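You operate a simulated robot arm through the tools that you are given. There is no shell and no other tool.

You are at the controls of a simulated two-armed robot. One attempt, no reset.

JOB
Pick up the oil can marked "Light" from the parts bench top with one hand, pass it to the other hand and put it on the top of the left wooden flap. Set down upright: oil can.

It is judged by the outcome, as a careful person would: the job done as asked, and still so three seconds after it is handed in. It fails if anything else is knocked over, pushed out of place, dropped, spilled or broken.

ROBOT AND FRAMES
Two 7-joint arms with two-finger parallel grippers on one trunk, on a base that moves. Base frame: it is fixed to the floor where the robot stands at the start and does not move with it; the origin is under the middle of the robot, x ahead of it, y to its left, z up; the surface under the hand at the start is at about z = 840. Units: mm, rad, N and s.
The left shoulder is at the start at [71, 156, 1080], the right one opposite. Each reaches about 1231 mm from its shoulder. Places, roughly: top of the left wooden flap [700, 2100, 800]. Payload 3.91 kg a hand.
Tool frame (each hand has its own): the origin (TCP) lies between the finger pads and is the grasp point; the fingertips stand 30 mm ahead of it; z points along the fingers, y is the line along which they close. Largest opening 110 mm; finger width 20, thickness 10; the body of the gripper, 48 by 112 mm, starts 55 mm behind the TCP.
Orientation is that of the tool frame in the base frame, as a unit quaternion [w, x, y, z]. With the fingers straight down and closing along the base's y, the tool's x points along the base's -x, its y along +y and its z along -z.

CONTROLS
- The arms move only by the tool nudge_tool. It takes "left_plan", "right_plan" or both (then of equal length, played together; a hand with none holds still); each is a list of rows, each a list of 3 entries, a list of its own where there are three numbers: the turn, a rotation vector about the tool's x, y, z in rad, then the shift along the tool's x, y, z in mm, then the gripper command, from -1 (shut) to 1 (fully open), values between in proportion. In form: [[[wx, wy, wz], [dx, dy, dz], fingers], ...]. A call has 1 to 20 rows; each row shifts and turns the commanded pose from where the row before left it, along the tool's axes as they then stand. Each row takes 0.2 s and may step no farther than 50 mm and 0.15 rad from the row before; otherwise, or with a gripper value out of range, the whole call is refused. Where a pose cannot be reached the arm comes as near as it can. A force on the tool above 40 N (or 10 N above the force at the start of the call, whichever is more), or a blocked arm, ends the call early, and 0.2 s more pass. The fingers move at their own pace (about 108 mm/s each) and stop on an object; they squeeze with about 25 N. The grip force told is the motor's: it shows also when the fingers shut on nothing. Time passes only in rows, and 0.2 s behind the last, so rows that do not move let the fingers close. It gives the time, the measured TCP pose, the force on the tool (base axes), the opening and the grip force at its end, in the units of the frame above (readings bear some noise), with the torque about the TCP (base axes, N m) and any sound that the robot's microphone picked up.
- Cameras (640 x 400 px; columns grow to the right, rows downward): "scene" is now at [143.1, 12.2, 1321.4]; the picture's right is [0.11, -0.99, 0.00], its down [-0.45, -0.05, -0.89] and it looks along [0.89, 0.10, -0.45] (base axes); focal length 285 px, centre (320, 200). "left" rides on the left gripper at [72, -17, -103] in its tool frame; the picture's right is [0.23, 0.97, 0.00], its down [-0.76, 0.18, -0.62] and it looks along [-0.61, 0.14, 0.78] (tool axes); focal length 222 px, centre (320, 200). "right" rides on the right gripper at [72, 17, -103] in its tool frame; the picture's right is [-0.23, 0.97, 0.00], its down [-0.76, -0.18, -0.62] and it looks along [-0.61, -0.14, 0.78] (tool axes); focal length 222 px, centre (320, 200). There is no depth. A picture from a camera that has moved, and an enlarged one, comes with that camera's place and axes in the base frame and with its lens.
- snapshot(camera): a new picture of that camera. The clock stands still meanwhile.
- slide_trunk(by): slides the trunk up (or, below 0, down) by that many mm; the arms and the scene camera ride with it, the base frame stays. It gives what a move gives, with no picture.
- steer(legs): drives the robot by 1 to 6 legs, each [ahead, left, turn to the left] in mm, mm and rad, along the robot's own axes; the way and the turn of a leg run together, so that a leg with both is an arc; at most 1500 mm and 3.142 rad a leg. The arms and the cameras ride along, it lands a little off, and it stops where it bumps. It gives what a move gives.
- aim_head(pan, tilt): turns the head with the scene camera to pan (to the left, within 1.501 rad either way) and tilt (down, from -0.506 to 1.204), counted from straight ahead of the robot. It gives what a move gives.
- close_up(camera, box): a new picture of the part [left, top, right, bottom] of that camera's present view, enlarged. The clock stands still meanwhile.
- finish_job(): hands the job in; it is judged then, once.

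Nothing tells you exact positions but the pictures and the camera data. Unless the task says otherwise, let go and move clear before handing in.

The tools are called after ">>>" as name(argument=value, ...) on one line, values as JSON. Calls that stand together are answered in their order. nudge_tool: Moves the arms, as the interface text tells. Its arguments: {"type":"object","properties":{"left_plan":{"type":"array"},"right_plan":{"type":"array"}},"required":[]} The other tools are called the same way: slide_trunk (by) moves the trunk up or down; steer (legs) drives the base; aim_head (pan, tilt) turns the head that bears the scene camera; snapshot (camera) takes a picture; close_up (camera, box) takes an enlarged picture of a part of a camera's view; finish_job () hands the job in.

At the start:

```text
t: 0.0
left_eef_pos: [777.6, 357.0, 1066.4]
left_ee_rot: [0.0, 0.0, 1.0, 0.0]
left_wrist_force: [-0.6, -0.2, 0.2]
left_wrist_torque: [0.01, 0.02, -0.01]
left_gripper_width: 109.8
left_finger_force: 0.1
right_eef_pos: [714.6, -187.2, 1103.4]
right_ee_rot: [0.0, 0.0, 1.0, 0.0]
right_wrist_force: [-0.3, -0.9, 0.0]
right_wrist_torque: [0.03, -0.01, 0.03]
right_gripper_width: 110.0
right_finger_force: 0.2
trunk travel left (down, up): [-525.0, 415.0]
robot x, y, heading: [-2.5, -1.6, 0.003]
head pan, tilt (commanded): [0.113, 0.468]
```

scene: 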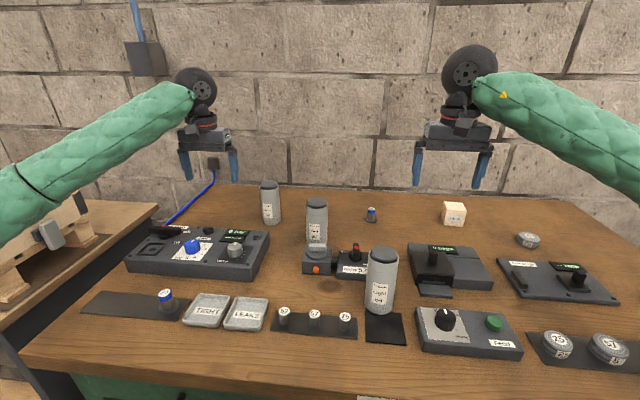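
right: 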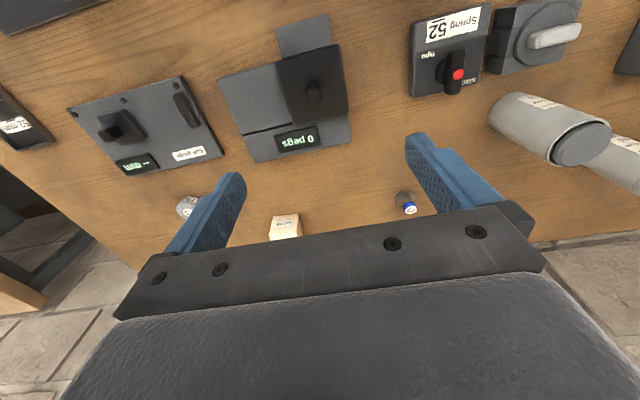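
left: 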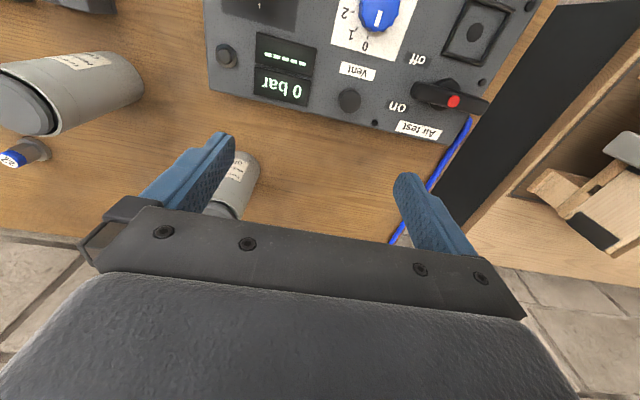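

I see three grey cans on the bench: one near the front on a black pad, and two further back. I'll enlarge the views to read their labels before moving anything.

>>> close_up(camera="scene", box=[340, 230, 420, 330])

>>> close_up(camera="scene", box=[240, 170, 340, 260])

>>> snapshot(camera="scene")

```text
4.00 times, centred on (380, 280) of scene
camera zoom: at [143.1, 12.2, 1321.4], right [0.11, -0.99, 0.0], down [-0.45, -0.05, -0.89], along [0.89, 0.1, -0.45], focal length 1140 px, centre (80, -120)
```

zoom: 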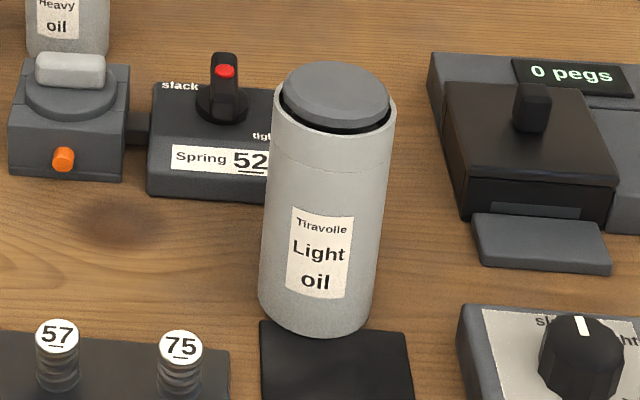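

```text
4.44 times, centred on (290, 215) of scene
camera zoom: at [143.1, 12.2, 1321.4], right [0.11, -0.99, 0.0], down [-0.45, -0.05, -0.89], along [0.89, 0.1, -0.45], focal length 1266 px, centre (453, 133)
```

zoom: 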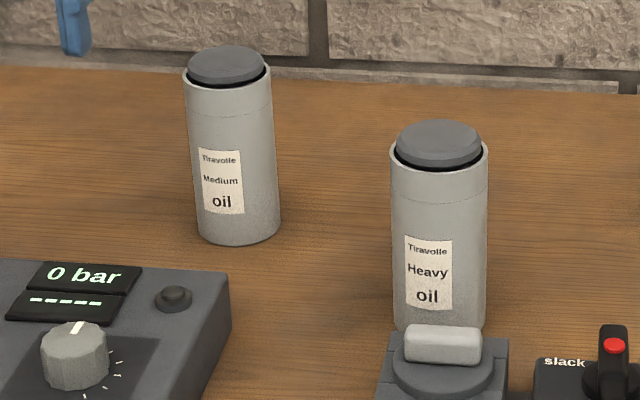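

```text
taken
camera scene: at [143.1, 12.2, 1321.4], right [0.11, -0.99, 0.0], down [-0.45, -0.05, -0.89], along [0.89, 0.1, -0.45], focal length 285 px, centre (320, 200)
```

scene: 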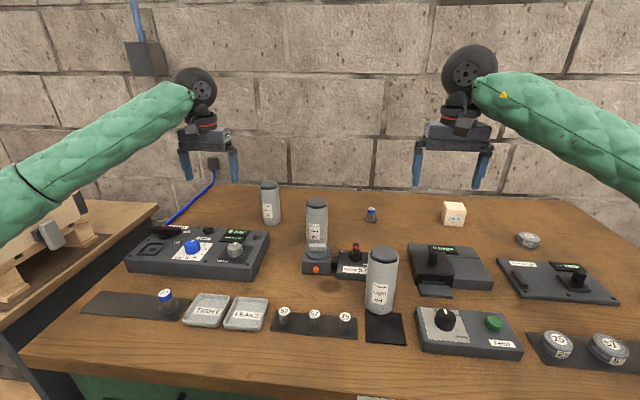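

The can on the black pad at the front is marked "Light"; the two behind it read "Medium" and "Heavy". Its base is at about [609, -65, 840], it is about 62 mm across and its cap is at z≈975. Next I'll turn the head to look at the flap on the left.

>>> aim_head(pan=1.2, tilt=0.4)

>>> snapshot(camera="scene")

```text
t: 1.3
left_eef_pos: [775.1, 357.2, 1066.3]
left_ee_rot: [0.0, 0.0, 1.0, 0.0]
left_wrist_force: [0.2, 0.2, -0.3]
left_wrist_torque: [-0.02, -0.01, -0.01]
left_gripper_width: 110.0
left_finger_force: 0.0
right_eef_pos: [715.6, -188.5, 1104.2]
right_ee_rot: [0.0, 0.0, 1.0, 0.0]
right_wrist_force: [0.5, -0.2, -0.2]
right_wrist_torque: [0.0, 0.0, -0.02]
right_gripper_width: 109.9
right_finger_force: 0.0
trunk travel left (down, up): [-525.0, 415.0]
robot x, y, heading: [-2.7, -1.5, -0.004]
head pan, tilt (commanded): [1.201, 0.4]
```

```text
taken
camera scene: at [85.7, 88.2, 1327.7], right [0.93, -0.36, 0.0], down [-0.14, -0.36, -0.92], along [0.33, 0.86, -0.39], focal length 285 px, centre (320, 200)
```

scene: 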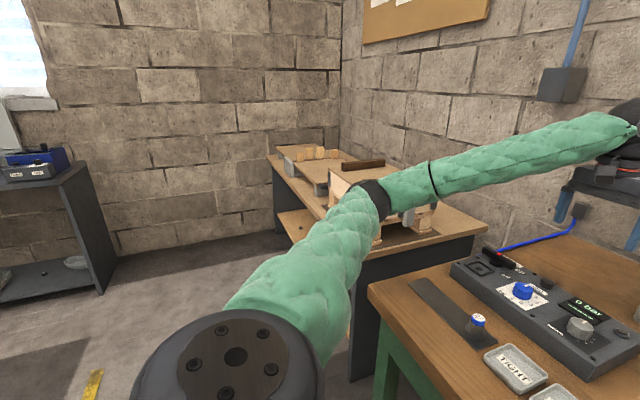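

>>> close_up(camera="scene", box=[250, 130, 490, 270])

```text
2.67 times, centred on (370, 200) of scene
camera zoom: at [85.7, 88.2, 1327.7], right [0.93, -0.36, 0.0], down [-0.14, -0.36, -0.92], along [0.33, 0.86, -0.39], focal length 760 px, centre (187, 200)
```

zoom: 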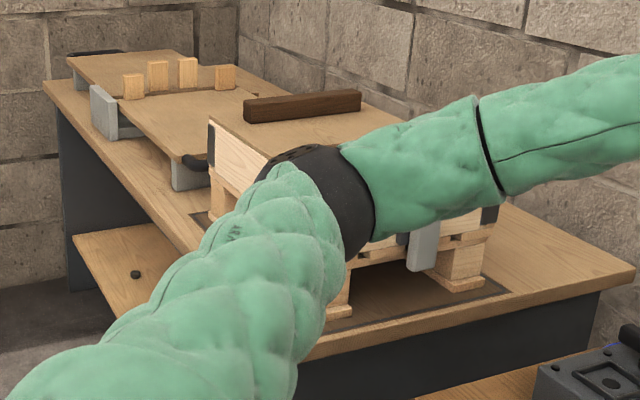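

The second bench carries a wooden box and flaps, but my left arm hides part of it. I'll raise the trunk for clearance, back off a little and drive partway left for a clear look before I touch the can.

>>> slide_trunk(by=150)

>>> steer(legs=[[-150, 0, 0], [0, 800, 0]])

>>> aim_head(pan=0.75, tilt=0.5)

>>> snapshot(camera="scene")

```text
t: 3.1
left_eef_pos: [775.9, 357.4, 1214.6]
left_ee_rot: [-0.001, 0.001, 1.0, 0.0]
left_wrist_force: [-0.5, -1.1, -0.6]
left_wrist_torque: [0.01, 0.0, 0.02]
left_gripper_width: 110.1
left_finger_force: 0.1
right_eef_pos: [715.7, -186.8, 1253.0]
right_ee_rot: [-0.001, 0.0, 1.0, 0.0]
right_wrist_force: [-0.1, 0.5, 0.1]
right_wrist_torque: [0.01, 0.01, -0.02]
right_gripper_width: 109.6
right_finger_force: 0.0
trunk travel left (down, up): [-675.0, 265.0]
robot x, y, heading: [2.5, -1.4, 0.003]
head pan, tilt (commanded): [1.201, 0.4]
```

```text
t: 8.4
left_eef_pos: [631.6, 1165.2, 1215.1]
left_ee_rot: [0.0, 0.002, 1.0, 0.0]
left_wrist_force: [0.3, -0.2, 0.2]
left_wrist_torque: [0.0, -0.01, 0.03]
left_gripper_width: 109.7
left_finger_force: 0.0
right_eef_pos: [567.3, 619.4, 1253.5]
right_ee_rot: [0.0, 0.003, 1.0, 0.0]
right_wrist_force: [0.1, -0.5, 0.5]
right_wrist_torque: [-0.01, -0.03, -0.03]
right_gripper_width: 110.2
right_finger_force: 0.1
trunk travel left (down, up): [-675.0, 265.0]
robot x, y, heading: [-145.3, 809.9, -0.003]
head pan, tilt (commanded): [1.201, 0.4]
```

```text
t: 9.3
left_eef_pos: [632.0, 1163.8, 1215.3]
left_ee_rot: [0.001, 0.002, 1.0, 0.0]
left_wrist_force: [-0.4, -0.3, -0.1]
left_wrist_torque: [0.0, 0.02, -0.02]
left_gripper_width: 109.7
left_finger_force: 0.1
right_eef_pos: [567.6, 620.1, 1253.8]
right_ee_rot: [0.0, 0.002, 1.0, 0.0]
right_wrist_force: [0.2, 0.3, -0.5]
right_wrist_torque: [0.0, 0.0, -0.04]
right_gripper_width: 109.9
right_finger_force: 0.1
trunk travel left (down, up): [-675.0, 265.0]
robot x, y, heading: [-146.6, 809.9, -0.005]
head pan, tilt (commanded): [0.75, 0.499]
```

```text
taken
camera scene: at [-27.6, 873.9, 1468.5], right [0.68, -0.73, 0.0], down [-0.35, -0.32, -0.88], along [0.64, 0.6, -0.48], focal length 285 px, centre (320, 200)
```

scene: 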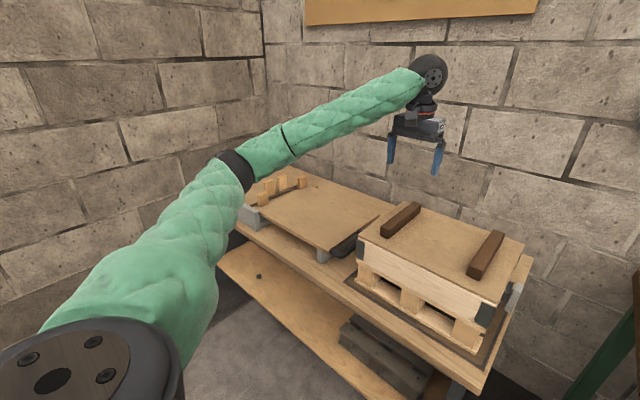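

Now I can make out a pallet-like crate on the right and a raised board, which looks like the left flap, further left. I'll drive further left to view it from the front.

>>> steer(legs=[[0, 900, 0]])

>>> aim_head(pan=0.1, tilt=0.5)

>>> snapshot(camera="scene")

>>> snapshot(camera="left")

```text
t: 13.8
left_eef_pos: [641.5, 2012.5, 1216.2]
left_ee_rot: [0.0, 0.006, 1.0, 0.0]
left_wrist_force: [1.3, 0.0, 0.0]
left_wrist_torque: [-0.04, 0.02, -0.01]
left_gripper_width: 110.2
left_finger_force: 0.0
right_eef_pos: [573.8, 1468.1, 1253.1]
right_ee_rot: [-0.001, 0.007, 1.0, 0.001]
right_wrist_force: [0.1, 0.0, -0.7]
right_wrist_torque: [-0.01, -0.03, -0.01]
right_gripper_width: 110.1
right_finger_force: 0.0
trunk travel left (down, up): [-675.0, 265.0]
robot x, y, heading: [-138.4, 1665.6, -0.011]
head pan, tilt (commanded): [0.75, 0.499]
```

```text
t: 14.8
left_eef_pos: [642.7, 2010.6, 1216.8]
left_ee_rot: [0.0, 0.007, 1.0, 0.0]
left_wrist_force: [0.0, -0.3, 0.8]
left_wrist_torque: [0.01, -0.03, -0.02]
left_gripper_width: 109.8
left_finger_force: 0.0
right_eef_pos: [574.2, 1468.2, 1253.4]
right_ee_rot: [0.0, 0.008, 1.0, 0.0]
right_wrist_force: [0.2, -0.3, 0.8]
right_wrist_torque: [0.0, 0.0, 0.01]
right_gripper_width: 110.1
right_finger_force: 0.2
trunk travel left (down, up): [-675.0, 265.0]
robot x, y, heading: [-134.6, 1665.5, -0.017]
head pan, tilt (commanded): [0.099, 0.499]
```

```text
taken
camera scene: at [4.2, 1673.8, 1468.5], right [0.09, -1.0, 0.0], down [-0.48, -0.04, -0.88], along [0.87, 0.08, -0.48], focal length 285 px, centre (320, 200)
```

scene: 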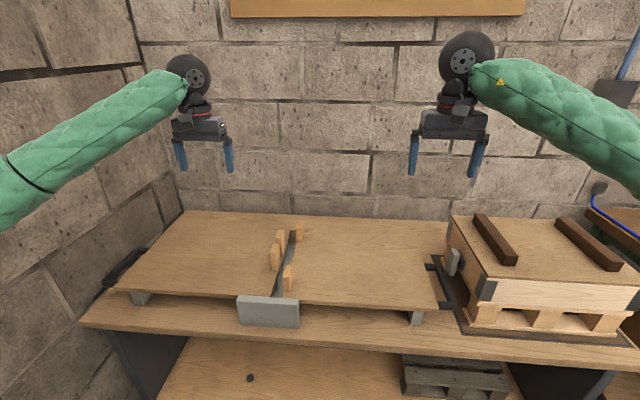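

```text
taken
camera left: at [569.8, 1996.7, 1318.6], right [-0.21, 0.98, 0.0], down [0.76, 0.17, 0.62], along [0.61, 0.13, -0.78], focal length 222 px, centre (320, 200)
```

left: 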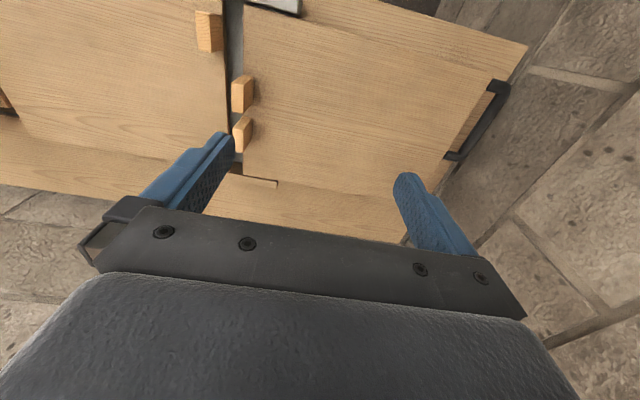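

The left flap is a large empty board spanning roughly x 600–1070 and y 1860–2370 at z≈800, with small pegs only at its right edge. My plan is a top-down grasp near the can's top with the right hand. The left hand then takes it low from the front, tilted, and sets it on the flap. I'll drive back to the oil can now.

>>> steer(legs=[[0, -1000, 0.015], [0, -650, 0]])

>>> aim_head(pan=0.0, tilt=0.55)

>>> snapshot(camera="scene")

>>> snapshot(camera="right")

```text
t: 23.3
left_eef_pos: [642.7, 354.7, 1215.6]
left_ee_rot: [0.0, -0.003, 1.0, 0.001]
left_wrist_force: [-0.1, 0.4, 0.0]
left_wrist_torque: [0.02, -0.02, -0.01]
left_gripper_width: 109.7
left_finger_force: 0.1
right_eef_pos: [585.7, -191.4, 1253.6]
right_ee_rot: [0.0, -0.003, 1.0, 0.0]
right_wrist_force: [0.7, 0.1, 1.0]
right_wrist_torque: [0.01, 0.02, 0.02]
right_gripper_width: 110.1
right_finger_force: 0.1
trunk travel left (down, up): [-675.0, 265.0]
robot x, y, heading: [-133.1, -7.2, 0.008]
head pan, tilt (commanded): [0.099, 0.499]
```

```text
t: 24.0
left_eef_pos: [642.7, 354.5, 1216.3]
left_ee_rot: [0.0, -0.004, 1.0, 0.0]
left_wrist_force: [-0.5, 0.9, -0.3]
left_wrist_torque: [0.02, -0.02, 0.0]
left_gripper_width: 109.9
left_finger_force: 0.1
right_eef_pos: [585.7, -190.0, 1254.1]
right_ee_rot: [0.001, -0.003, 1.0, 0.0]
right_wrist_force: [-0.3, 0.0, 0.8]
right_wrist_torque: [0.0, 0.02, 0.02]
right_gripper_width: 109.9
right_finger_force: 0.1
trunk travel left (down, up): [-675.0, 265.0]
robot x, y, heading: [-130.0, -4.6, 0.004]
head pan, tilt (commanded): [0.0, 0.55]
```

```text
taken
camera scene: at [11.1, -5.5, 1463.9], right [0.01, -1.0, 0.0], down [-0.52, 0.0, -0.85], along [0.85, 0.01, -0.52], focal length 285 px, centre (320, 200)
```

scene: 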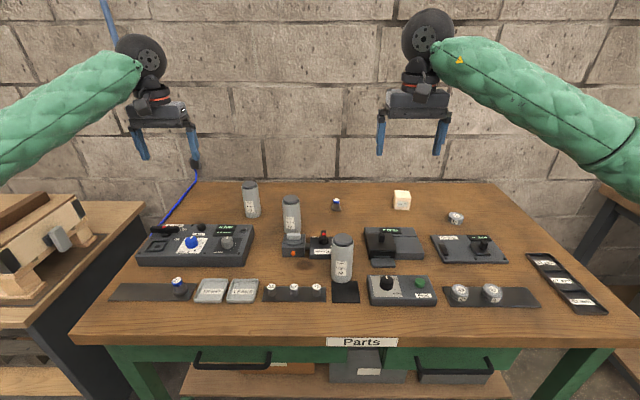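

```text
taken
camera right: at [514.1, -173.0, 1357.3], right [0.22, 0.98, 0.0], down [0.76, -0.17, 0.62], along [0.61, -0.14, -0.78], focal length 222 px, centre (320, 200)
```

right: 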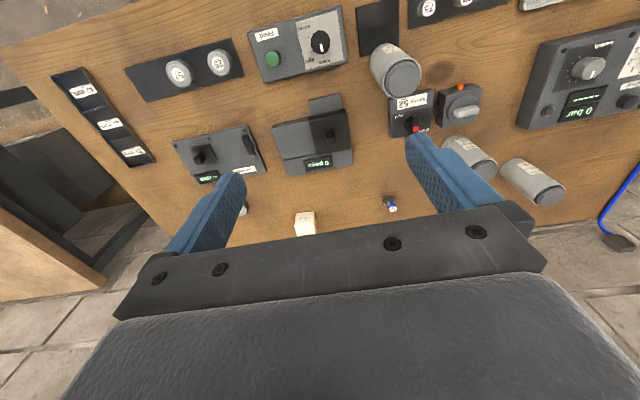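

I'm back in front of the parts bench. I'll take enlarged views of the Light can from the scene and right-wrist cameras to triangulate its position.

>>> close_up(camera="scene", box=[302, 220, 382, 310])

>>> close_up(camera="right", box=[340, 20, 460, 110])

```text
4.44 times, centred on (342, 265) of scene
camera zoom: at [11.1, -5.5, 1463.9], right [0.01, -1.0, 0.0], down [-0.52, 0.0, -0.85], along [0.85, 0.01, -0.52], focal length 1266 px, centre (222, -89)
```

zoom: 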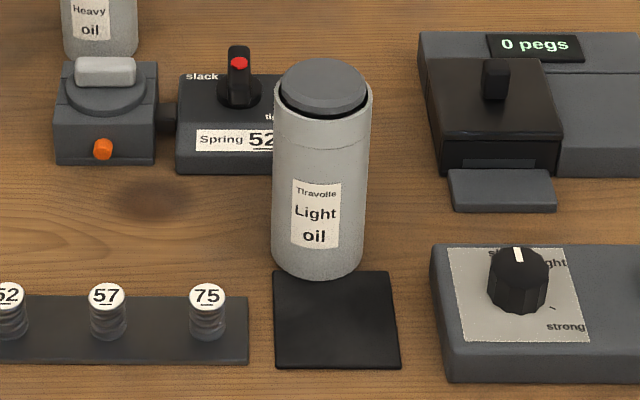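

```text
4.44 times, centred on (400, 65) of right
camera zoom: at [514.1, -173.0, 1357.3], right [0.22, 0.98, 0.0], down [0.76, -0.17, 0.62], along [0.61, -0.14, -0.78], focal length 987 px, centre (-36, 800)
```

zoom: 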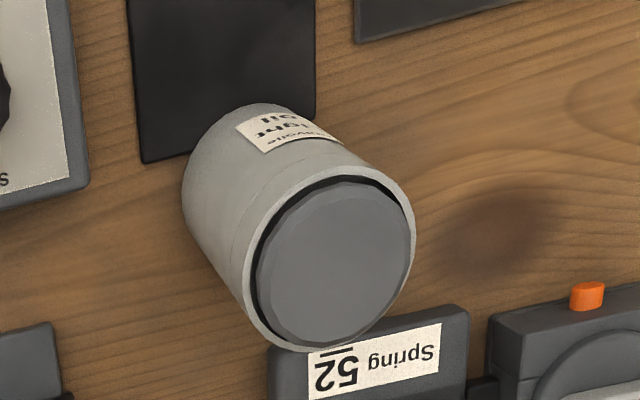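

The estimates from the two cameras agree: the can's axis is at about [610, -65], cap top z≈973, diameter ~60 mm. I'll bring the right hand above it with the fingers open and stop well above the cap to check.

>>> nudge_tool(right_plan=[[[0, 0, 0], [-6, 31, 0], 1], [[0, 0, 0], [-6, 31, 0], 1], [[0, 0, 0], [-6, 31, 0], 1], [[0, 0, 0], [-6, 31, 0], 1], [[0, 0, 0], [0, 0, 40], 1], [[0, 0, 0], [0, 0, 40], 1], [[0, 0, 0], [0, 0, 40], 1], [[0, 0, 0], [0, 0, 40], 1], [[0, 0, 0], [0, 0, 40], 1], [[0, 0, 0], [0, 0, 0], 1]])

>>> snapshot(camera="right")

>>> snapshot(camera="scene")

```text
t: 26.2
left_eef_pos: [642.7, 354.9, 1215.8]
left_ee_rot: [0.001, -0.004, 1.0, 0.0]
left_wrist_force: [0.7, 0.4, 0.6]
left_wrist_torque: [-0.02, -0.01, 0.0]
left_gripper_width: 110.2
left_finger_force: 0.1
right_eef_pos: [608.7, -69.9, 1050.9]
right_ee_rot: [0.0, -0.004, 1.0, 0.001]
right_wrist_force: [0.9, -0.4, -0.1]
right_wrist_torque: [-0.02, 0.02, -0.02]
right_gripper_width: 109.9
right_finger_force: 0.0
trunk travel left (down, up): [-675.0, 265.0]
robot x, y, heading: [-133.9, -9.2, 0.006]
head pan, tilt (commanded): [0.0, 0.55]
```

```text
taken
camera right: at [537.2, -51.9, 1155.2], right [0.22, 0.98, 0.0], down [0.76, -0.17, 0.62], along [0.61, -0.14, -0.78], focal length 222 px, centre (320, 200)
```

right: 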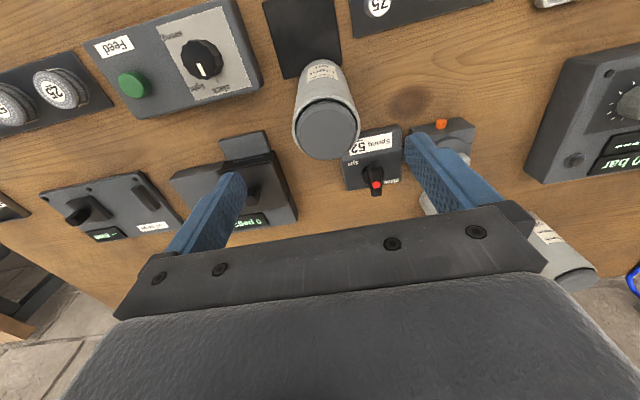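

```text
taken
camera scene: at [10.7, -5.4, 1464.0], right [0.01, -1.0, 0.0], down [-0.52, 0.0, -0.85], along [0.85, 0.01, -0.52], focal length 285 px, centre (320, 200)
```

scene: 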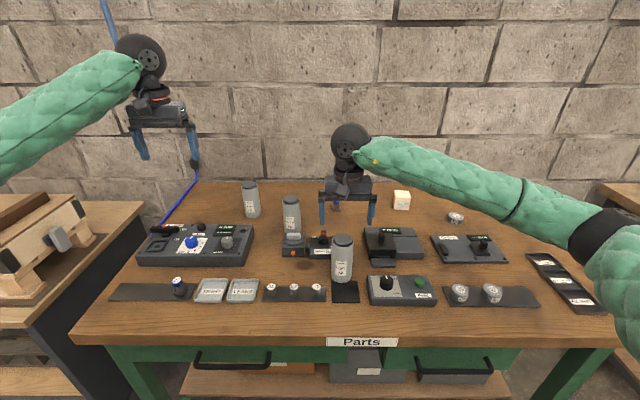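

The right hand is above the can, about 5 mm too far right. I'll shift it onto the axis and lower it to TCP z≈940, so the fingers straddle the upper body of the can.

>>> nudge_tool(right_plan=[[[0, 0, 0], [-1, 6, 0], 1], [[0, 0, 0], [0, 0, 25], 1], [[0, 0, 0], [0, 0, 25], 1], [[0, 0, 0], [0, 0, 20], 1], [[0, 0, 0], [0, 0, 10], 1], [[0, 0, 0], [0, 0, 0], 1]])

>>> snapshot(camera="right")

>>> close_up(camera="scene", box=[282, 160, 402, 310])

```text
t: 27.6
left_eef_pos: [642.6, 356.7, 1215.5]
left_ee_rot: [-0.001, -0.003, 1.0, 0.0]
left_wrist_force: [0.7, -0.2, 0.3]
left_wrist_torque: [0.0, -0.02, 0.03]
left_gripper_width: 110.0
left_finger_force: 0.1
right_eef_pos: [609.0, -59.6, 972.8]
right_ee_rot: [0.0, -0.004, 1.0, 0.0]
right_wrist_force: [0.2, 0.1, 0.5]
right_wrist_torque: [0.0, -0.01, 0.0]
right_gripper_width: 110.0
right_finger_force: 0.0
trunk travel left (down, up): [-675.0, 265.0]
robot x, y, heading: [-130.3, -5.5, 0.007]
head pan, tilt (commanded): [0.0, 0.55]
```

```text
taken
camera right: at [537.1, -42.3, 1077.6], right [0.22, 0.98, 0.0], down [0.76, -0.17, 0.62], along [0.61, -0.14, -0.78], focal length 222 px, centre (320, 200)
```

right: 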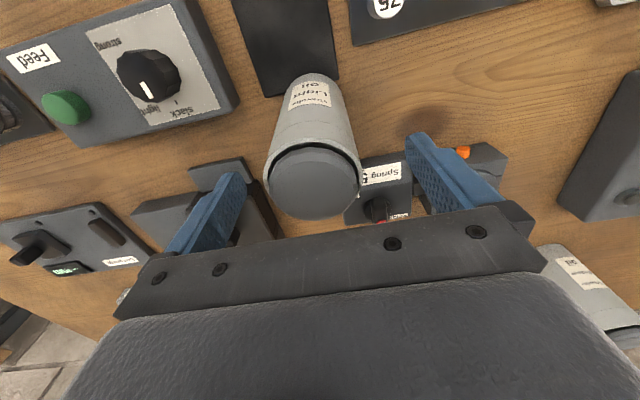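

```text
2.67 times, centred on (342, 235) of scene
camera zoom: at [11.1, -5.1, 1463.9], right [0.01, -1.0, 0.0], down [-0.52, 0.0, -0.85], along [0.85, 0.01, -0.52], focal length 760 px, centre (261, 107)
```

zoom: 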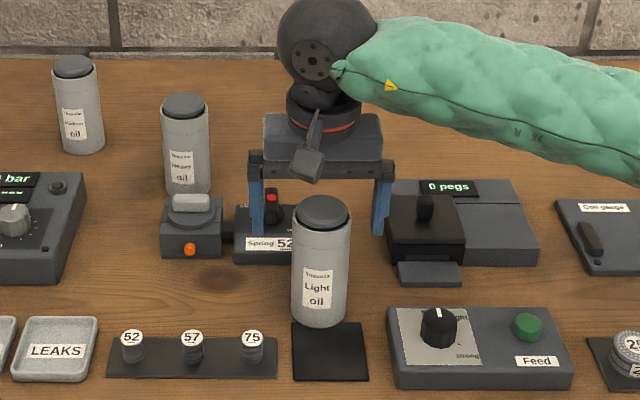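

The fingers straddle the cap with about 25 mm of room each side. I'll centre by another 3 mm, go down to z≈940 and check before closing.

>>> nudge_tool(right_plan=[[[0, 0, 0], [0, -3, 0], 1], [[0, 0, 0], [0, 0, 12], 1], [[0, 0, 0], [0, 0, 12], 1], [[0, 0, 0], [0, 0, 8], 1], [[0, 0, 0], [0, 0, 0], 1]])

>>> snapshot(camera="right")

>>> close_up(camera="scene", box=[302, 190, 382, 310])

```text
t: 28.8
left_eef_pos: [643.6, 354.8, 1216.0]
left_ee_rot: [0.0, -0.003, 1.0, 0.0]
left_wrist_force: [-0.2, 0.1, -0.3]
left_wrist_torque: [0.02, 0.01, 0.0]
left_gripper_width: 109.9
left_finger_force: 0.2
right_eef_pos: [610.6, -63.4, 940.1]
right_ee_rot: [0.001, -0.003, 1.0, 0.0]
right_wrist_force: [0.8, 0.8, -0.3]
right_wrist_torque: [0.02, 0.01, -0.01]
right_gripper_width: 110.1
right_finger_force: 0.1
trunk travel left (down, up): [-675.0, 265.0]
robot x, y, heading: [-133.5, -9.4, 0.005]
head pan, tilt (commanded): [0.0, 0.55]
```

```text
taken
camera right: at [538.3, -46.1, 1045.1], right [0.22, 0.98, 0.0], down [0.76, -0.17, 0.62], along [0.61, -0.14, -0.78], focal length 222 px, centre (320, 200)
```

right: 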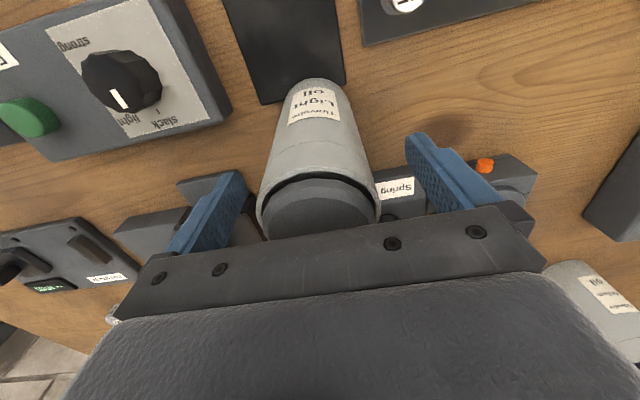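

```text
3.33 times, centred on (342, 250) of scene
camera zoom: at [11.1, -5.2, 1463.9], right [0.01, -1.0, 0.0], down [-0.52, 0.0, -0.85], along [0.85, 0.01, -0.52], focal length 950 px, centre (247, 33)
```

zoom: 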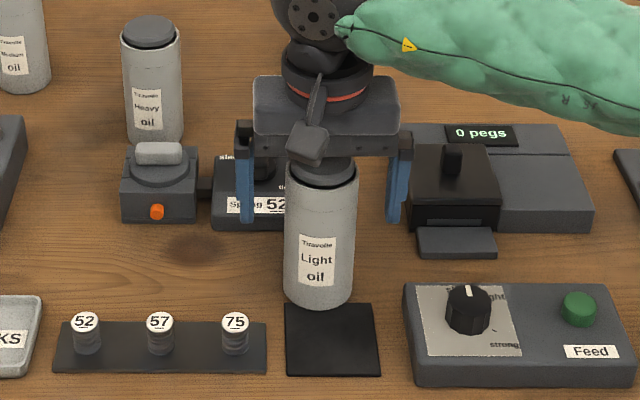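

The hand is well placed around the upper can. I'll close the right fingers and let them settle.

>>> nudge_tool(right_plan=[[[0, 0, 0], [0, 0, 0], -1], [[0, 0, 0], [0, 0, 0], -1], [[0, 0, 0], [0, 0, 0], -1], [[0, 0, 0], [0, 0, 0], -1], [[0, 0, 0], [0, 0, 0], -1]])

>>> close_up(camera="scene", box=[302, 190, 382, 310])

```text
t: 30.0
left_eef_pos: [642.6, 355.8, 1217.3]
left_ee_rot: [0.0, -0.003, 1.0, 0.0]
left_wrist_force: [-0.2, -1.2, 0.0]
left_wrist_torque: [-0.02, 0.02, 0.01]
left_gripper_width: 110.0
left_finger_force: 0.1
right_eef_pos: [610.5, -63.4, 941.1]
right_ee_rot: [0.0, -0.003, 1.0, -0.001]
right_wrist_force: [0.7, -0.6, -0.1]
right_wrist_torque: [-0.04, -0.02, 0.01]
right_gripper_width: 59.3
right_finger_force: 25.1
trunk travel left (down, up): [-675.0, 265.0]
robot x, y, heading: [-129.9, -10.6, 0.006]
head pan, tilt (commanded): [0.0, 0.55]
```

```text
3.33 times, centred on (342, 250) of scene
camera zoom: at [11.2, -5.4, 1463.9], right [0.01, -1.0, 0.0], down [-0.52, 0.0, -0.85], along [0.85, 0.01, -0.52], focal length 950 px, centre (247, 33)
```

zoom: 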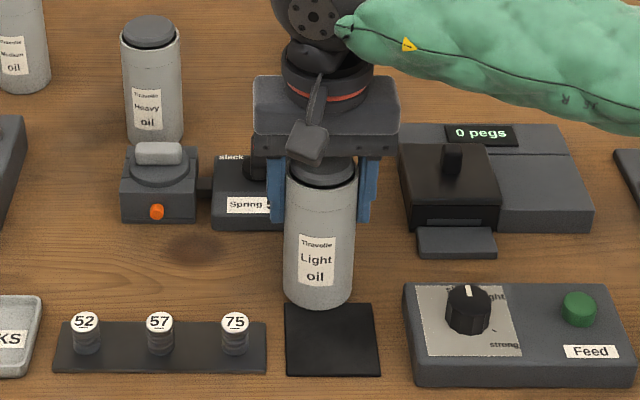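

The grip is firm at 59 mm with about 25 N. I'll lift straight up, gently at first.

>>> nudge_tool(right_plan=[[[0, 0, 0], [0, 0, -5], -1], [[0, 0, 0], [0, 0, -10], -1], [[0, 0, 0], [0, 0, -20], -1], [[0, 0, 0], [0, 0, -30], -1], [[0, 0, 0], [0, 0, -30], -1], [[0, 0, 0], [0, 0, -30], -1], [[0, 0, 0], [0, 0, -30], -1], [[0, 0, 0], [0, 0, -30], -1], [[0, 0, 0], [0, 0, -20], -1], [[0, 0, 0], [0, 0, 0], -1]])

>>> snapshot(camera="scene")

```text
t: 32.2
left_eef_pos: [643.2, 355.5, 1214.3]
left_ee_rot: [-0.001, -0.003, 1.0, 0.0]
left_wrist_force: [0.0, 0.5, 0.2]
left_wrist_torque: [-0.02, 0.04, -0.02]
left_gripper_width: 110.0
left_finger_force: 0.1
right_eef_pos: [608.7, -64.6, 1143.8]
right_ee_rot: [0.0, -0.003, 1.0, 0.001]
right_wrist_force: [-0.6, 0.4, -2.9]
right_wrist_torque: [-0.01, -0.02, -0.04]
right_gripper_width: 59.6
right_finger_force: 24.9
trunk travel left (down, up): [-675.0, 265.0]
robot x, y, heading: [-128.8, -5.2, 0.006]
head pan, tilt (commanded): [0.0, 0.55]
```

```text
taken
camera scene: at [11.6, -5.4, 1463.8], right [0.01, -1.0, 0.0], down [-0.52, 0.0, -0.85], along [0.85, 0.01, -0.52], focal length 285 px, centre (320, 200)
```

scene: 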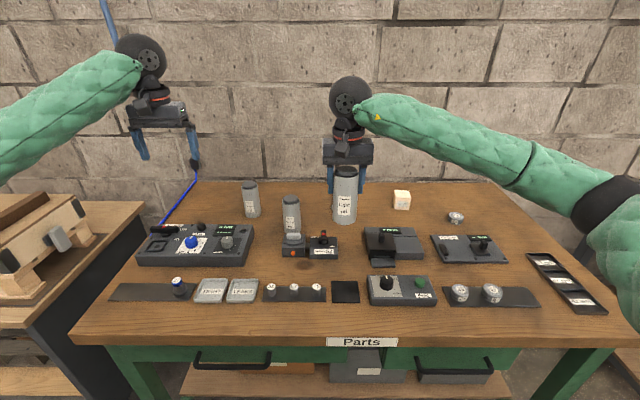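

The can is up and hanging straight, its base at z≈1043, and nothing else has moved. Next I'll shift it toward the middle with the right hand while pitching the left hand so its fingers point forward, 35° below horizontal.

>>> nudge_tool(right_plan=[[[0, 0, 0], [0, 13, 0], -1], [[0, 0, 0], [0, 13, 0], -1], [[0, 0, 0], [0, 13, 0], -1], [[0, 0, 0], [0, 13, 0], -1], [[0, 0, 0], [0, 12, 0], -1], [[0, 0, 0], [0, 0, 0], -1], [[0, 0, 0], [0, 0, 0], -1], [[0, 0, 0], [0, 0, 0], -1]], left_plan=[[[0, -0.12, 0], [0, 0, 0], 1], [[0, -0.12, 0], [0, 0, 0], 1], [[0, -0.12, 0], [0, 0, 0], 1], [[0, -0.12, 0], [0, 0, 0], 1], [[0, -0.12, 0], [0, 0, 0], 1], [[0, -0.12, 0], [0, 0, 0], 1], [[0, -0.12, 0], [0, 0, 0], 1], [[0, -0.12, 0], [0, 0, 0], 1]])

>>> snapshot(camera="scene")

```text
t: 34.0
left_eef_pos: [641.9, 354.9, 1217.0]
left_ee_rot: [0.463, -0.004, 0.887, 0.002]
left_wrist_force: [0.3, 0.2, 0.4]
left_wrist_torque: [0.0, -0.01, -0.03]
left_gripper_width: 110.0
left_finger_force: 0.0
right_eef_pos: [608.5, 0.5, 1145.7]
right_ee_rot: [-0.001, -0.003, 1.0, 0.0]
right_wrist_force: [-0.1, 0.2, -2.6]
right_wrist_torque: [0.01, -0.02, 0.02]
right_gripper_width: 59.4
right_finger_force: 25.2
trunk travel left (down, up): [-675.0, 265.0]
robot x, y, heading: [-133.2, -10.4, 0.006]
head pan, tilt (commanded): [0.0, 0.55]
```

```text
taken
camera scene: at [11.0, -4.7, 1464.0], right [0.01, -1.0, 0.0], down [-0.52, 0.0, -0.85], along [0.85, 0.01, -0.52], focal length 285 px, centre (320, 200)
```

scene: 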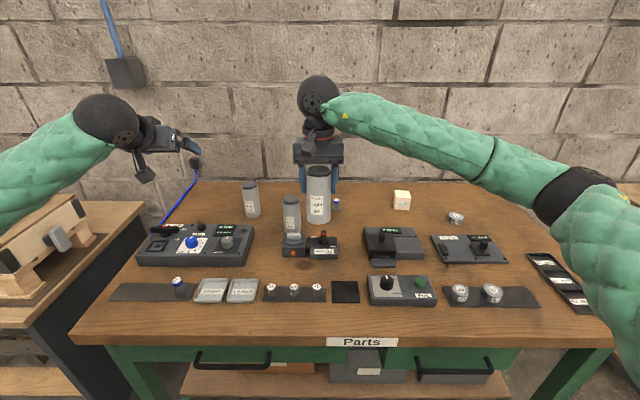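

The left hand is now tilted with its fingers pointing forward and down. I'll bring it back and across to a standoff in front of the can, stopping partway to check clearance.

>>> nudge_tool(left_plan=[[[0, 0, 0], [32.9, 0, -22.1], 1], [[0, 0, 0], [32.9, 0, -22.1], 1], [[0, 0, 0], [32.9, 0, -22.1], 1], [[0, 0, 0], [32.9, 0, -22.1], 1], [[0, 0, 0], [0, -40, 0], 1], [[0, 0, 0], [0, -40, 0], 1], [[0, 0, 0], [0, -40, 0], 1], [[0, 0, 0], [0, -40, 0], 1], [[0, 0, 0], [0, -40, 0], 1], [[0, 0, 0], [0, 0, 0], 1]])

>>> snapshot(camera="scene")

>>> snapshot(camera="left")

```text
t: 36.2
left_eef_pos: [495.6, 156.4, 1158.8]
left_ee_rot: [0.462, -0.004, 0.887, 0.002]
left_wrist_force: [-0.1, 0.5, -0.3]
left_wrist_torque: [-0.01, -0.03, -0.03]
left_gripper_width: 110.0
left_finger_force: 0.0
right_eef_pos: [608.4, 0.8, 1144.8]
right_ee_rot: [0.0, -0.003, 1.0, -0.001]
right_wrist_force: [-0.2, 1.0, -2.5]
right_wrist_torque: [0.01, -0.02, 0.01]
right_gripper_width: 59.6
right_finger_force: 25.5
trunk travel left (down, up): [-675.0, 265.0]
robot x, y, heading: [-129.7, -6.7, 0.005]
head pan, tilt (commanded): [0.0, 0.55]
```

```text
taken
camera scene: at [11.1, -4.2, 1463.9], right [0.01, -1.0, 0.0], down [-0.52, 0.0, -0.85], along [0.85, 0.01, -0.52], focal length 285 px, centre (320, 200)
```

scene: 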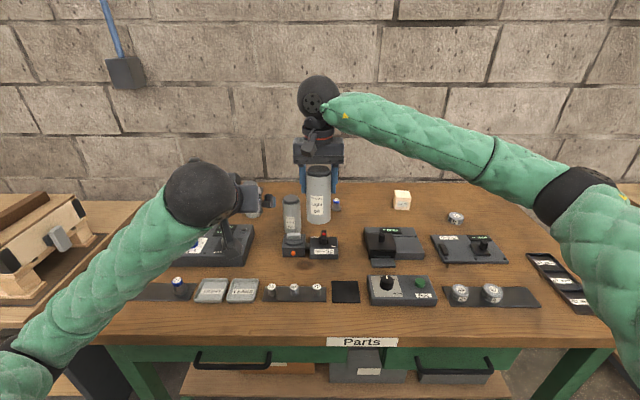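

```text
taken
camera left: at [369.0, 139.7, 1159.0], right [-0.14, 0.97, -0.19], down [-0.08, 0.18, 0.98], along [0.99, 0.15, 0.05], focal length 222 px, centre (320, 200)
```

left: 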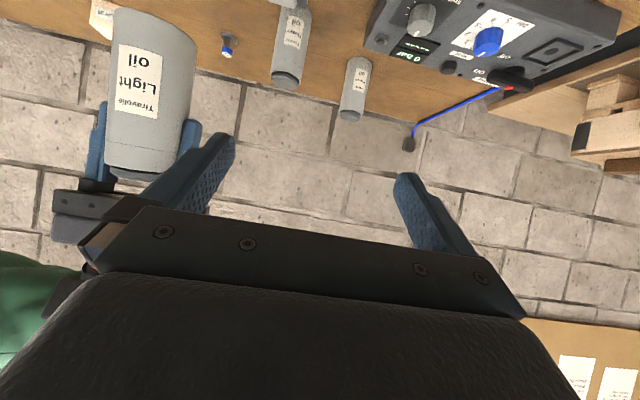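

Clearances look good. I'll move the left hand the rest of the way sideways until it is lined up with the can.

>>> nudge_tool(left_plan=[[[0, 0, 0], [0, -39, 0], 1], [[0, 0, 0], [0, -39, 0], 1], [[0, 0, 0], [0, -39, 0], 1], [[0, 0, 0], [0, -38, 0], 1], [[0, 0, 0], [0, 0, 0], 1], [[0, 0, 0], [0, 0, 0], 1]])

>>> snapshot(camera="scene")

>>> snapshot(camera="left")

>>> snapshot(camera="right")

```text
t: 37.6
left_eef_pos: [495.4, -0.7, 1159.3]
left_ee_rot: [0.462, -0.003, 0.887, 0.002]
left_wrist_force: [0.5, -0.9, -0.3]
left_wrist_torque: [0.0, -0.03, 0.02]
left_gripper_width: 109.9
left_finger_force: 0.1
right_eef_pos: [609.1, -0.3, 1145.7]
right_ee_rot: [-0.001, -0.003, 1.0, 0.0]
right_wrist_force: [0.3, -0.3, -3.5]
right_wrist_torque: [0.02, 0.02, -0.03]
right_gripper_width: 59.5
right_finger_force: 25.6
trunk travel left (down, up): [-675.0, 265.0]
robot x, y, heading: [-131.5, -7.7, 0.007]
head pan, tilt (commanded): [0.0, 0.55]
```

```text
taken
camera scene: at [11.7, -6.4, 1463.9], right [0.01, -1.0, 0.0], down [-0.52, 0.0, -0.85], along [0.85, 0.01, -0.52], focal length 285 px, centre (320, 200)
```

scene: 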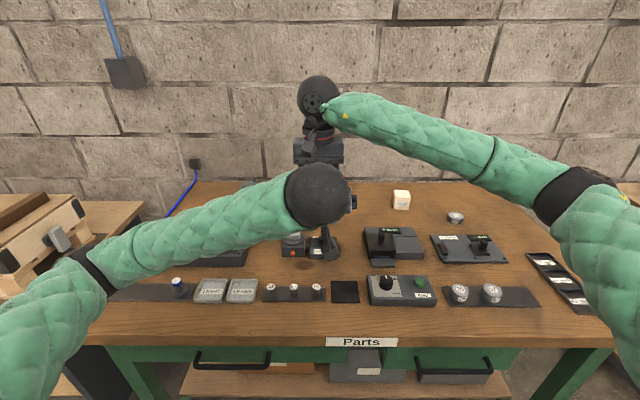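

```text
taken
camera left: at [368.9, -17.9, 1158.1], right [-0.14, 0.97, -0.19], down [-0.07, 0.18, 0.98], along [0.99, 0.15, 0.05], focal length 222 px, centre (320, 200)
```

left: 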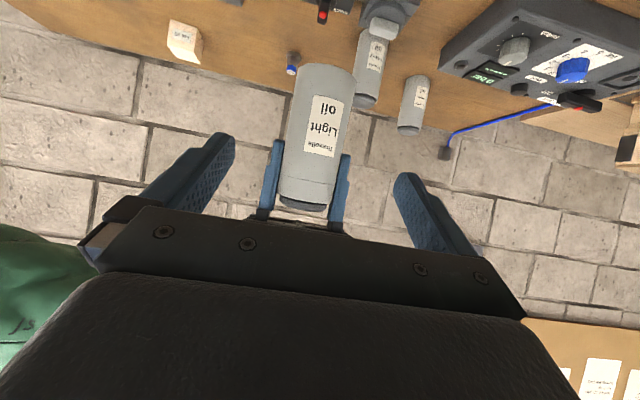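

```text
taken
camera right: at [537.3, 17.0, 1249.6], right [0.22, 0.98, 0.0], down [0.76, -0.17, 0.62], along [0.61, -0.14, -0.78], focal length 222 px, centre (320, 200)
```

right: 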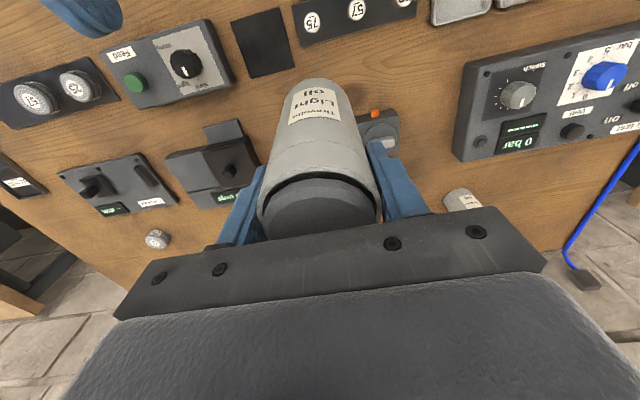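

The left fingers are lined up either side of the can, and the measured geometry matches the picture. I'll advance along the finger direction in small steps, stopping short to check.

>>> nudge_tool(left_plan=[[[0, 0, 0], [0, 0, 20], 1], [[0, 0, 0], [0, 0, 20], 1], [[0, 0, 0], [0, 0, 20], 1], [[0, 0, 0], [0, 0, 20], 1], [[0, 0, 0], [0, 0, 15], 1], [[0, 0, 0], [0, 0, 0], 1]])

>>> snapshot(camera="left")

>>> snapshot(camera="right")

>>> snapshot(camera="scene")

```text
t: 39.0
left_eef_pos: [575.0, -0.4, 1103.7]
left_ee_rot: [0.462, -0.003, 0.887, 0.002]
left_wrist_force: [0.0, 0.0, 0.1]
left_wrist_torque: [0.0, 0.01, -0.01]
left_gripper_width: 109.8
left_finger_force: 0.0
right_eef_pos: [608.3, 0.5, 1145.7]
right_ee_rot: [0.0, -0.004, 1.0, 0.0]
right_wrist_force: [0.6, 0.2, -2.8]
right_wrist_torque: [-0.03, -0.02, 0.0]
right_gripper_width: 59.4
right_finger_force: 25.4
trunk travel left (down, up): [-675.0, 265.0]
robot x, y, heading: [-129.0, -5.4, 0.008]
head pan, tilt (commanded): [0.0, 0.55]
```

```text
taken
camera left: at [448.4, -16.9, 1103.4], right [-0.14, 0.97, -0.19], down [-0.07, 0.18, 0.98], along [0.99, 0.15, 0.05], focal length 222 px, centre (320, 200)
```

left: 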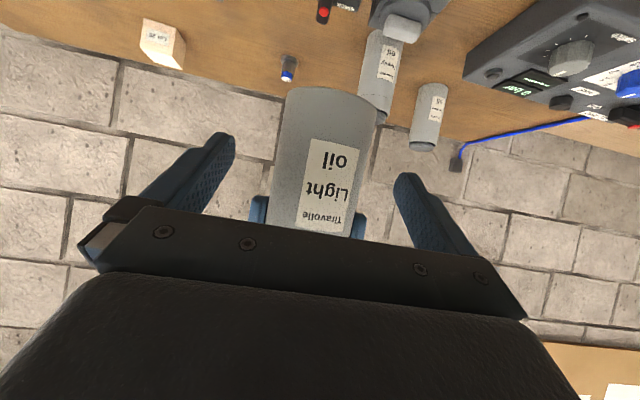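

```text
taken
camera right: at [536.9, 18.1, 1249.8], right [0.22, 0.98, 0.0], down [0.76, -0.17, 0.62], along [0.61, -0.14, -0.78], focal length 222 px, centre (320, 200)
```

right: 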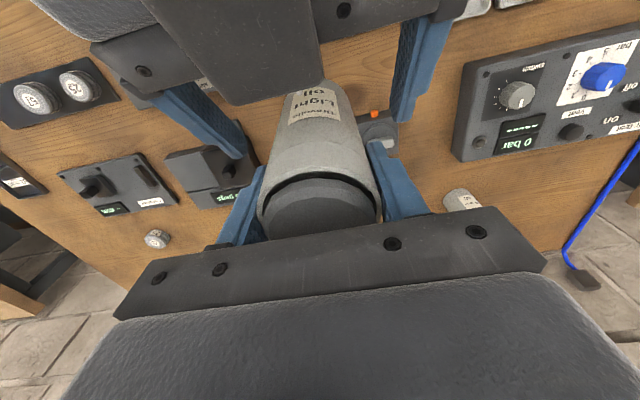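

```text
taken
camera scene: at [11.3, -5.4, 1463.9], right [0.01, -1.0, 0.0], down [-0.52, 0.0, -0.85], along [0.85, 0.01, -0.52], focal length 285 px, centre (320, 200)
```

scene: 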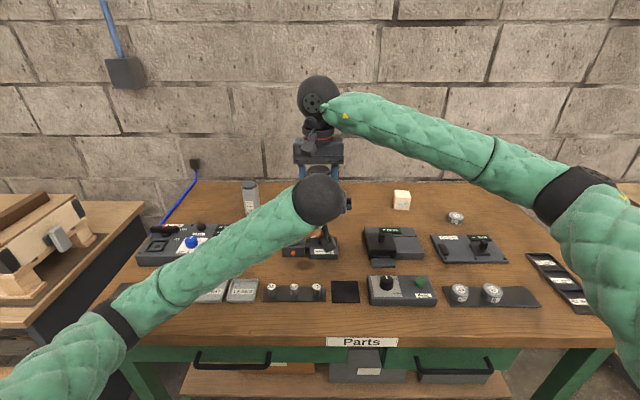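

The fingers are astride the lower can with clear gaps to the right hand. I'll advance the last 28 mm and check again.

>>> nudge_tool(left_plan=[[[0, 0, 0], [0, 0, 12], 1], [[0, 0, 0], [0, 0, 10], 1], [[0, 0, 0], [0, 0, 6], 1], [[0, 0, 0], [0, 0, 0], 1]])

>>> snapshot(camera="left")

>>> snapshot(camera="right")

>>> close_up(camera="scene", box=[260, 110, 400, 260])

```text
t: 40.0
left_eef_pos: [595.9, -1.5, 1088.2]
left_ee_rot: [0.462, -0.003, 0.887, 0.002]
left_wrist_force: [0.4, -0.2, -0.8]
left_wrist_torque: [0.03, -0.01, 0.0]
left_gripper_width: 109.8
left_finger_force: 0.1
right_eef_pos: [608.6, -0.3, 1145.3]
right_ee_rot: [-0.001, -0.004, 1.0, 0.0]
right_wrist_force: [0.4, 0.6, -3.1]
right_wrist_torque: [-0.03, -0.06, 0.01]
right_gripper_width: 59.0
right_finger_force: 25.3
trunk travel left (down, up): [-675.0, 265.0]
robot x, y, heading: [-131.2, -9.1, 0.01]
head pan, tilt (commanded): [0.0, 0.55]
```

```text
taken
camera left: at [469.7, -17.6, 1087.2], right [-0.14, 0.97, -0.19], down [-0.07, 0.18, 0.98], along [0.99, 0.15, 0.05], focal length 222 px, centre (320, 200)
```

left: 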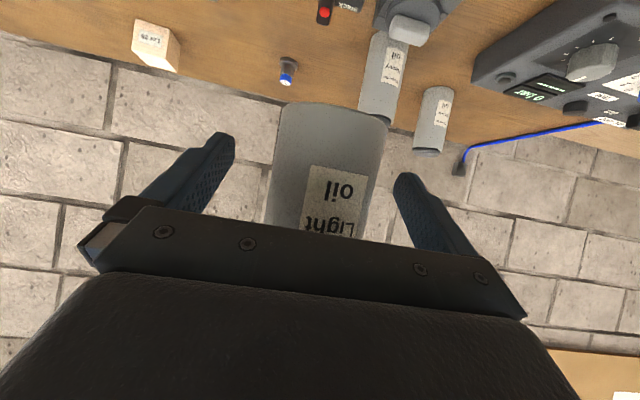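

```text
taken
camera right: at [537.0, 18.1, 1249.8], right [0.22, 0.98, 0.0], down [0.76, -0.17, 0.62], along [0.61, -0.14, -0.78], focal length 222 px, centre (320, 200)
```

right: 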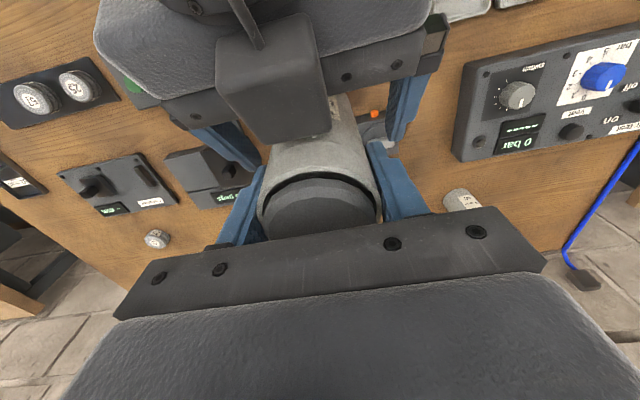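

```text
2.67 times, centred on (330, 185) of scene
camera zoom: at [11.3, -5.4, 1463.9], right [0.01, -1.0, 0.0], down [-0.52, 0.0, -0.85], along [0.85, 0.01, -0.52], focal length 760 px, centre (293, 240)
```

zoom: 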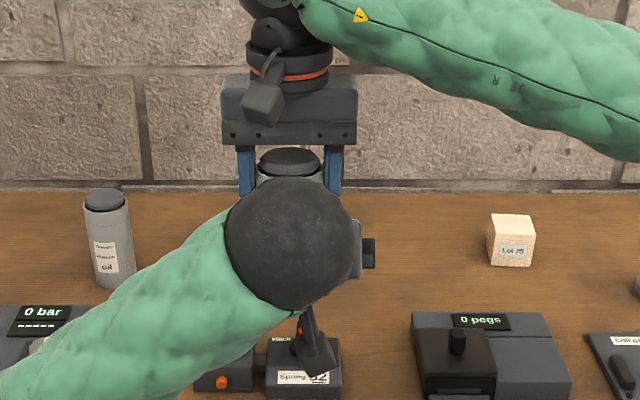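

The left hand is in grasp position. In the right camera's view there is a small box near the left gripper that I want to identify before closing, so I'll enlarge that area.

>>> close_up(camera="right", box=[90, 0, 470, 240])

>>> close_up(camera="left", box=[200, 80, 460, 260])

```text
1.67 times, centred on (280, 120) of right
camera zoom: at [537.0, 18.1, 1249.8], right [0.22, 0.98, 0.0], down [0.76, -0.17, 0.62], along [0.61, -0.14, -0.78], focal length 370 px, centre (387, 333)
```

zoom: 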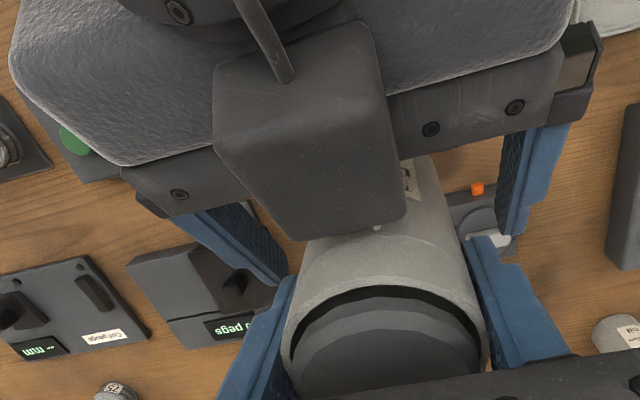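

```text
2.22 times, centred on (330, 170) of left
camera zoom: at [469.7, -17.6, 1087.2], right [-0.14, 0.97, -0.19], down [-0.07, 0.18, 0.98], along [0.99, 0.15, 0.05], focal length 494 px, centre (298, 267)
```

zoom: 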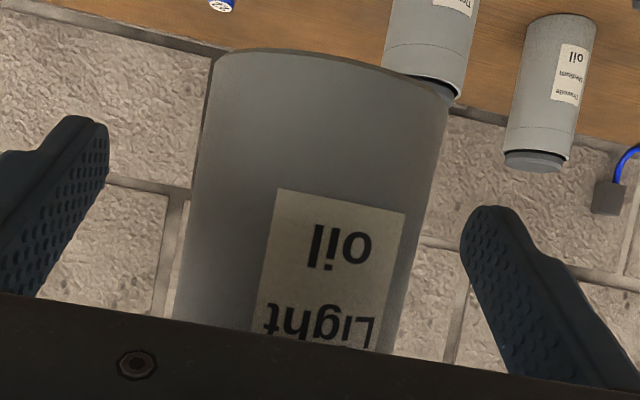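

The box is just a housing on the top side of the left wrist, close to the can but not touching it, and no force shows. I'll part-close the left fingers to about 64 mm so I can check they sit evenly around the can.

>>> nudge_tool(left_plan=[[[0, 0, 0], [0, 0, 0], 0.17], [[0, 0, 0], [0, 0, 0], 0.17], [[0, 0, 0], [0, 0, 0], 0.17]])

>>> close_up(camera="left", box=[200, 80, 460, 260])

```text
t: 40.8
left_eef_pos: [596.1, 0.6, 1087.5]
left_ee_rot: [0.461, -0.003, 0.887, 0.002]
left_wrist_force: [-0.2, -0.4, 0.2]
left_wrist_torque: [0.01, 0.0, -0.01]
left_gripper_width: 64.4
left_finger_force: 0.0
right_eef_pos: [608.9, 1.5, 1146.2]
right_ee_rot: [-0.001, -0.004, 1.0, 0.001]
right_wrist_force: [-0.4, 0.6, -2.9]
right_wrist_torque: [-0.02, -0.03, 0.01]
right_gripper_width: 59.3
right_finger_force: 24.8
trunk travel left (down, up): [-675.0, 265.0]
robot x, y, heading: [-132.0, -9.3, 0.005]
head pan, tilt (commanded): [0.0, 0.55]
```

```text
2.22 times, centred on (330, 170) of left
camera zoom: at [469.8, -17.6, 1087.3], right [-0.14, 0.97, -0.19], down [-0.07, 0.18, 0.98], along [0.99, 0.15, 0.05], focal length 494 px, centre (298, 267)
```

zoom: 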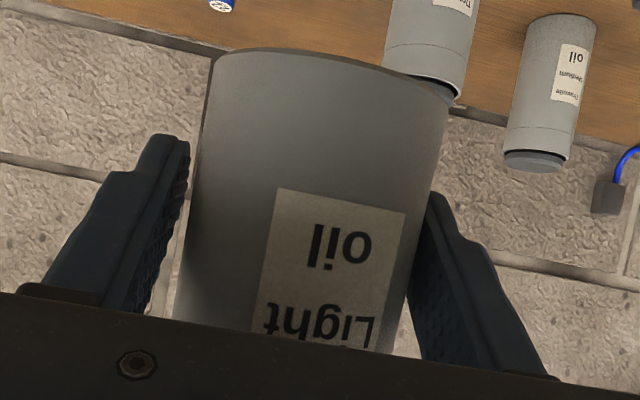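

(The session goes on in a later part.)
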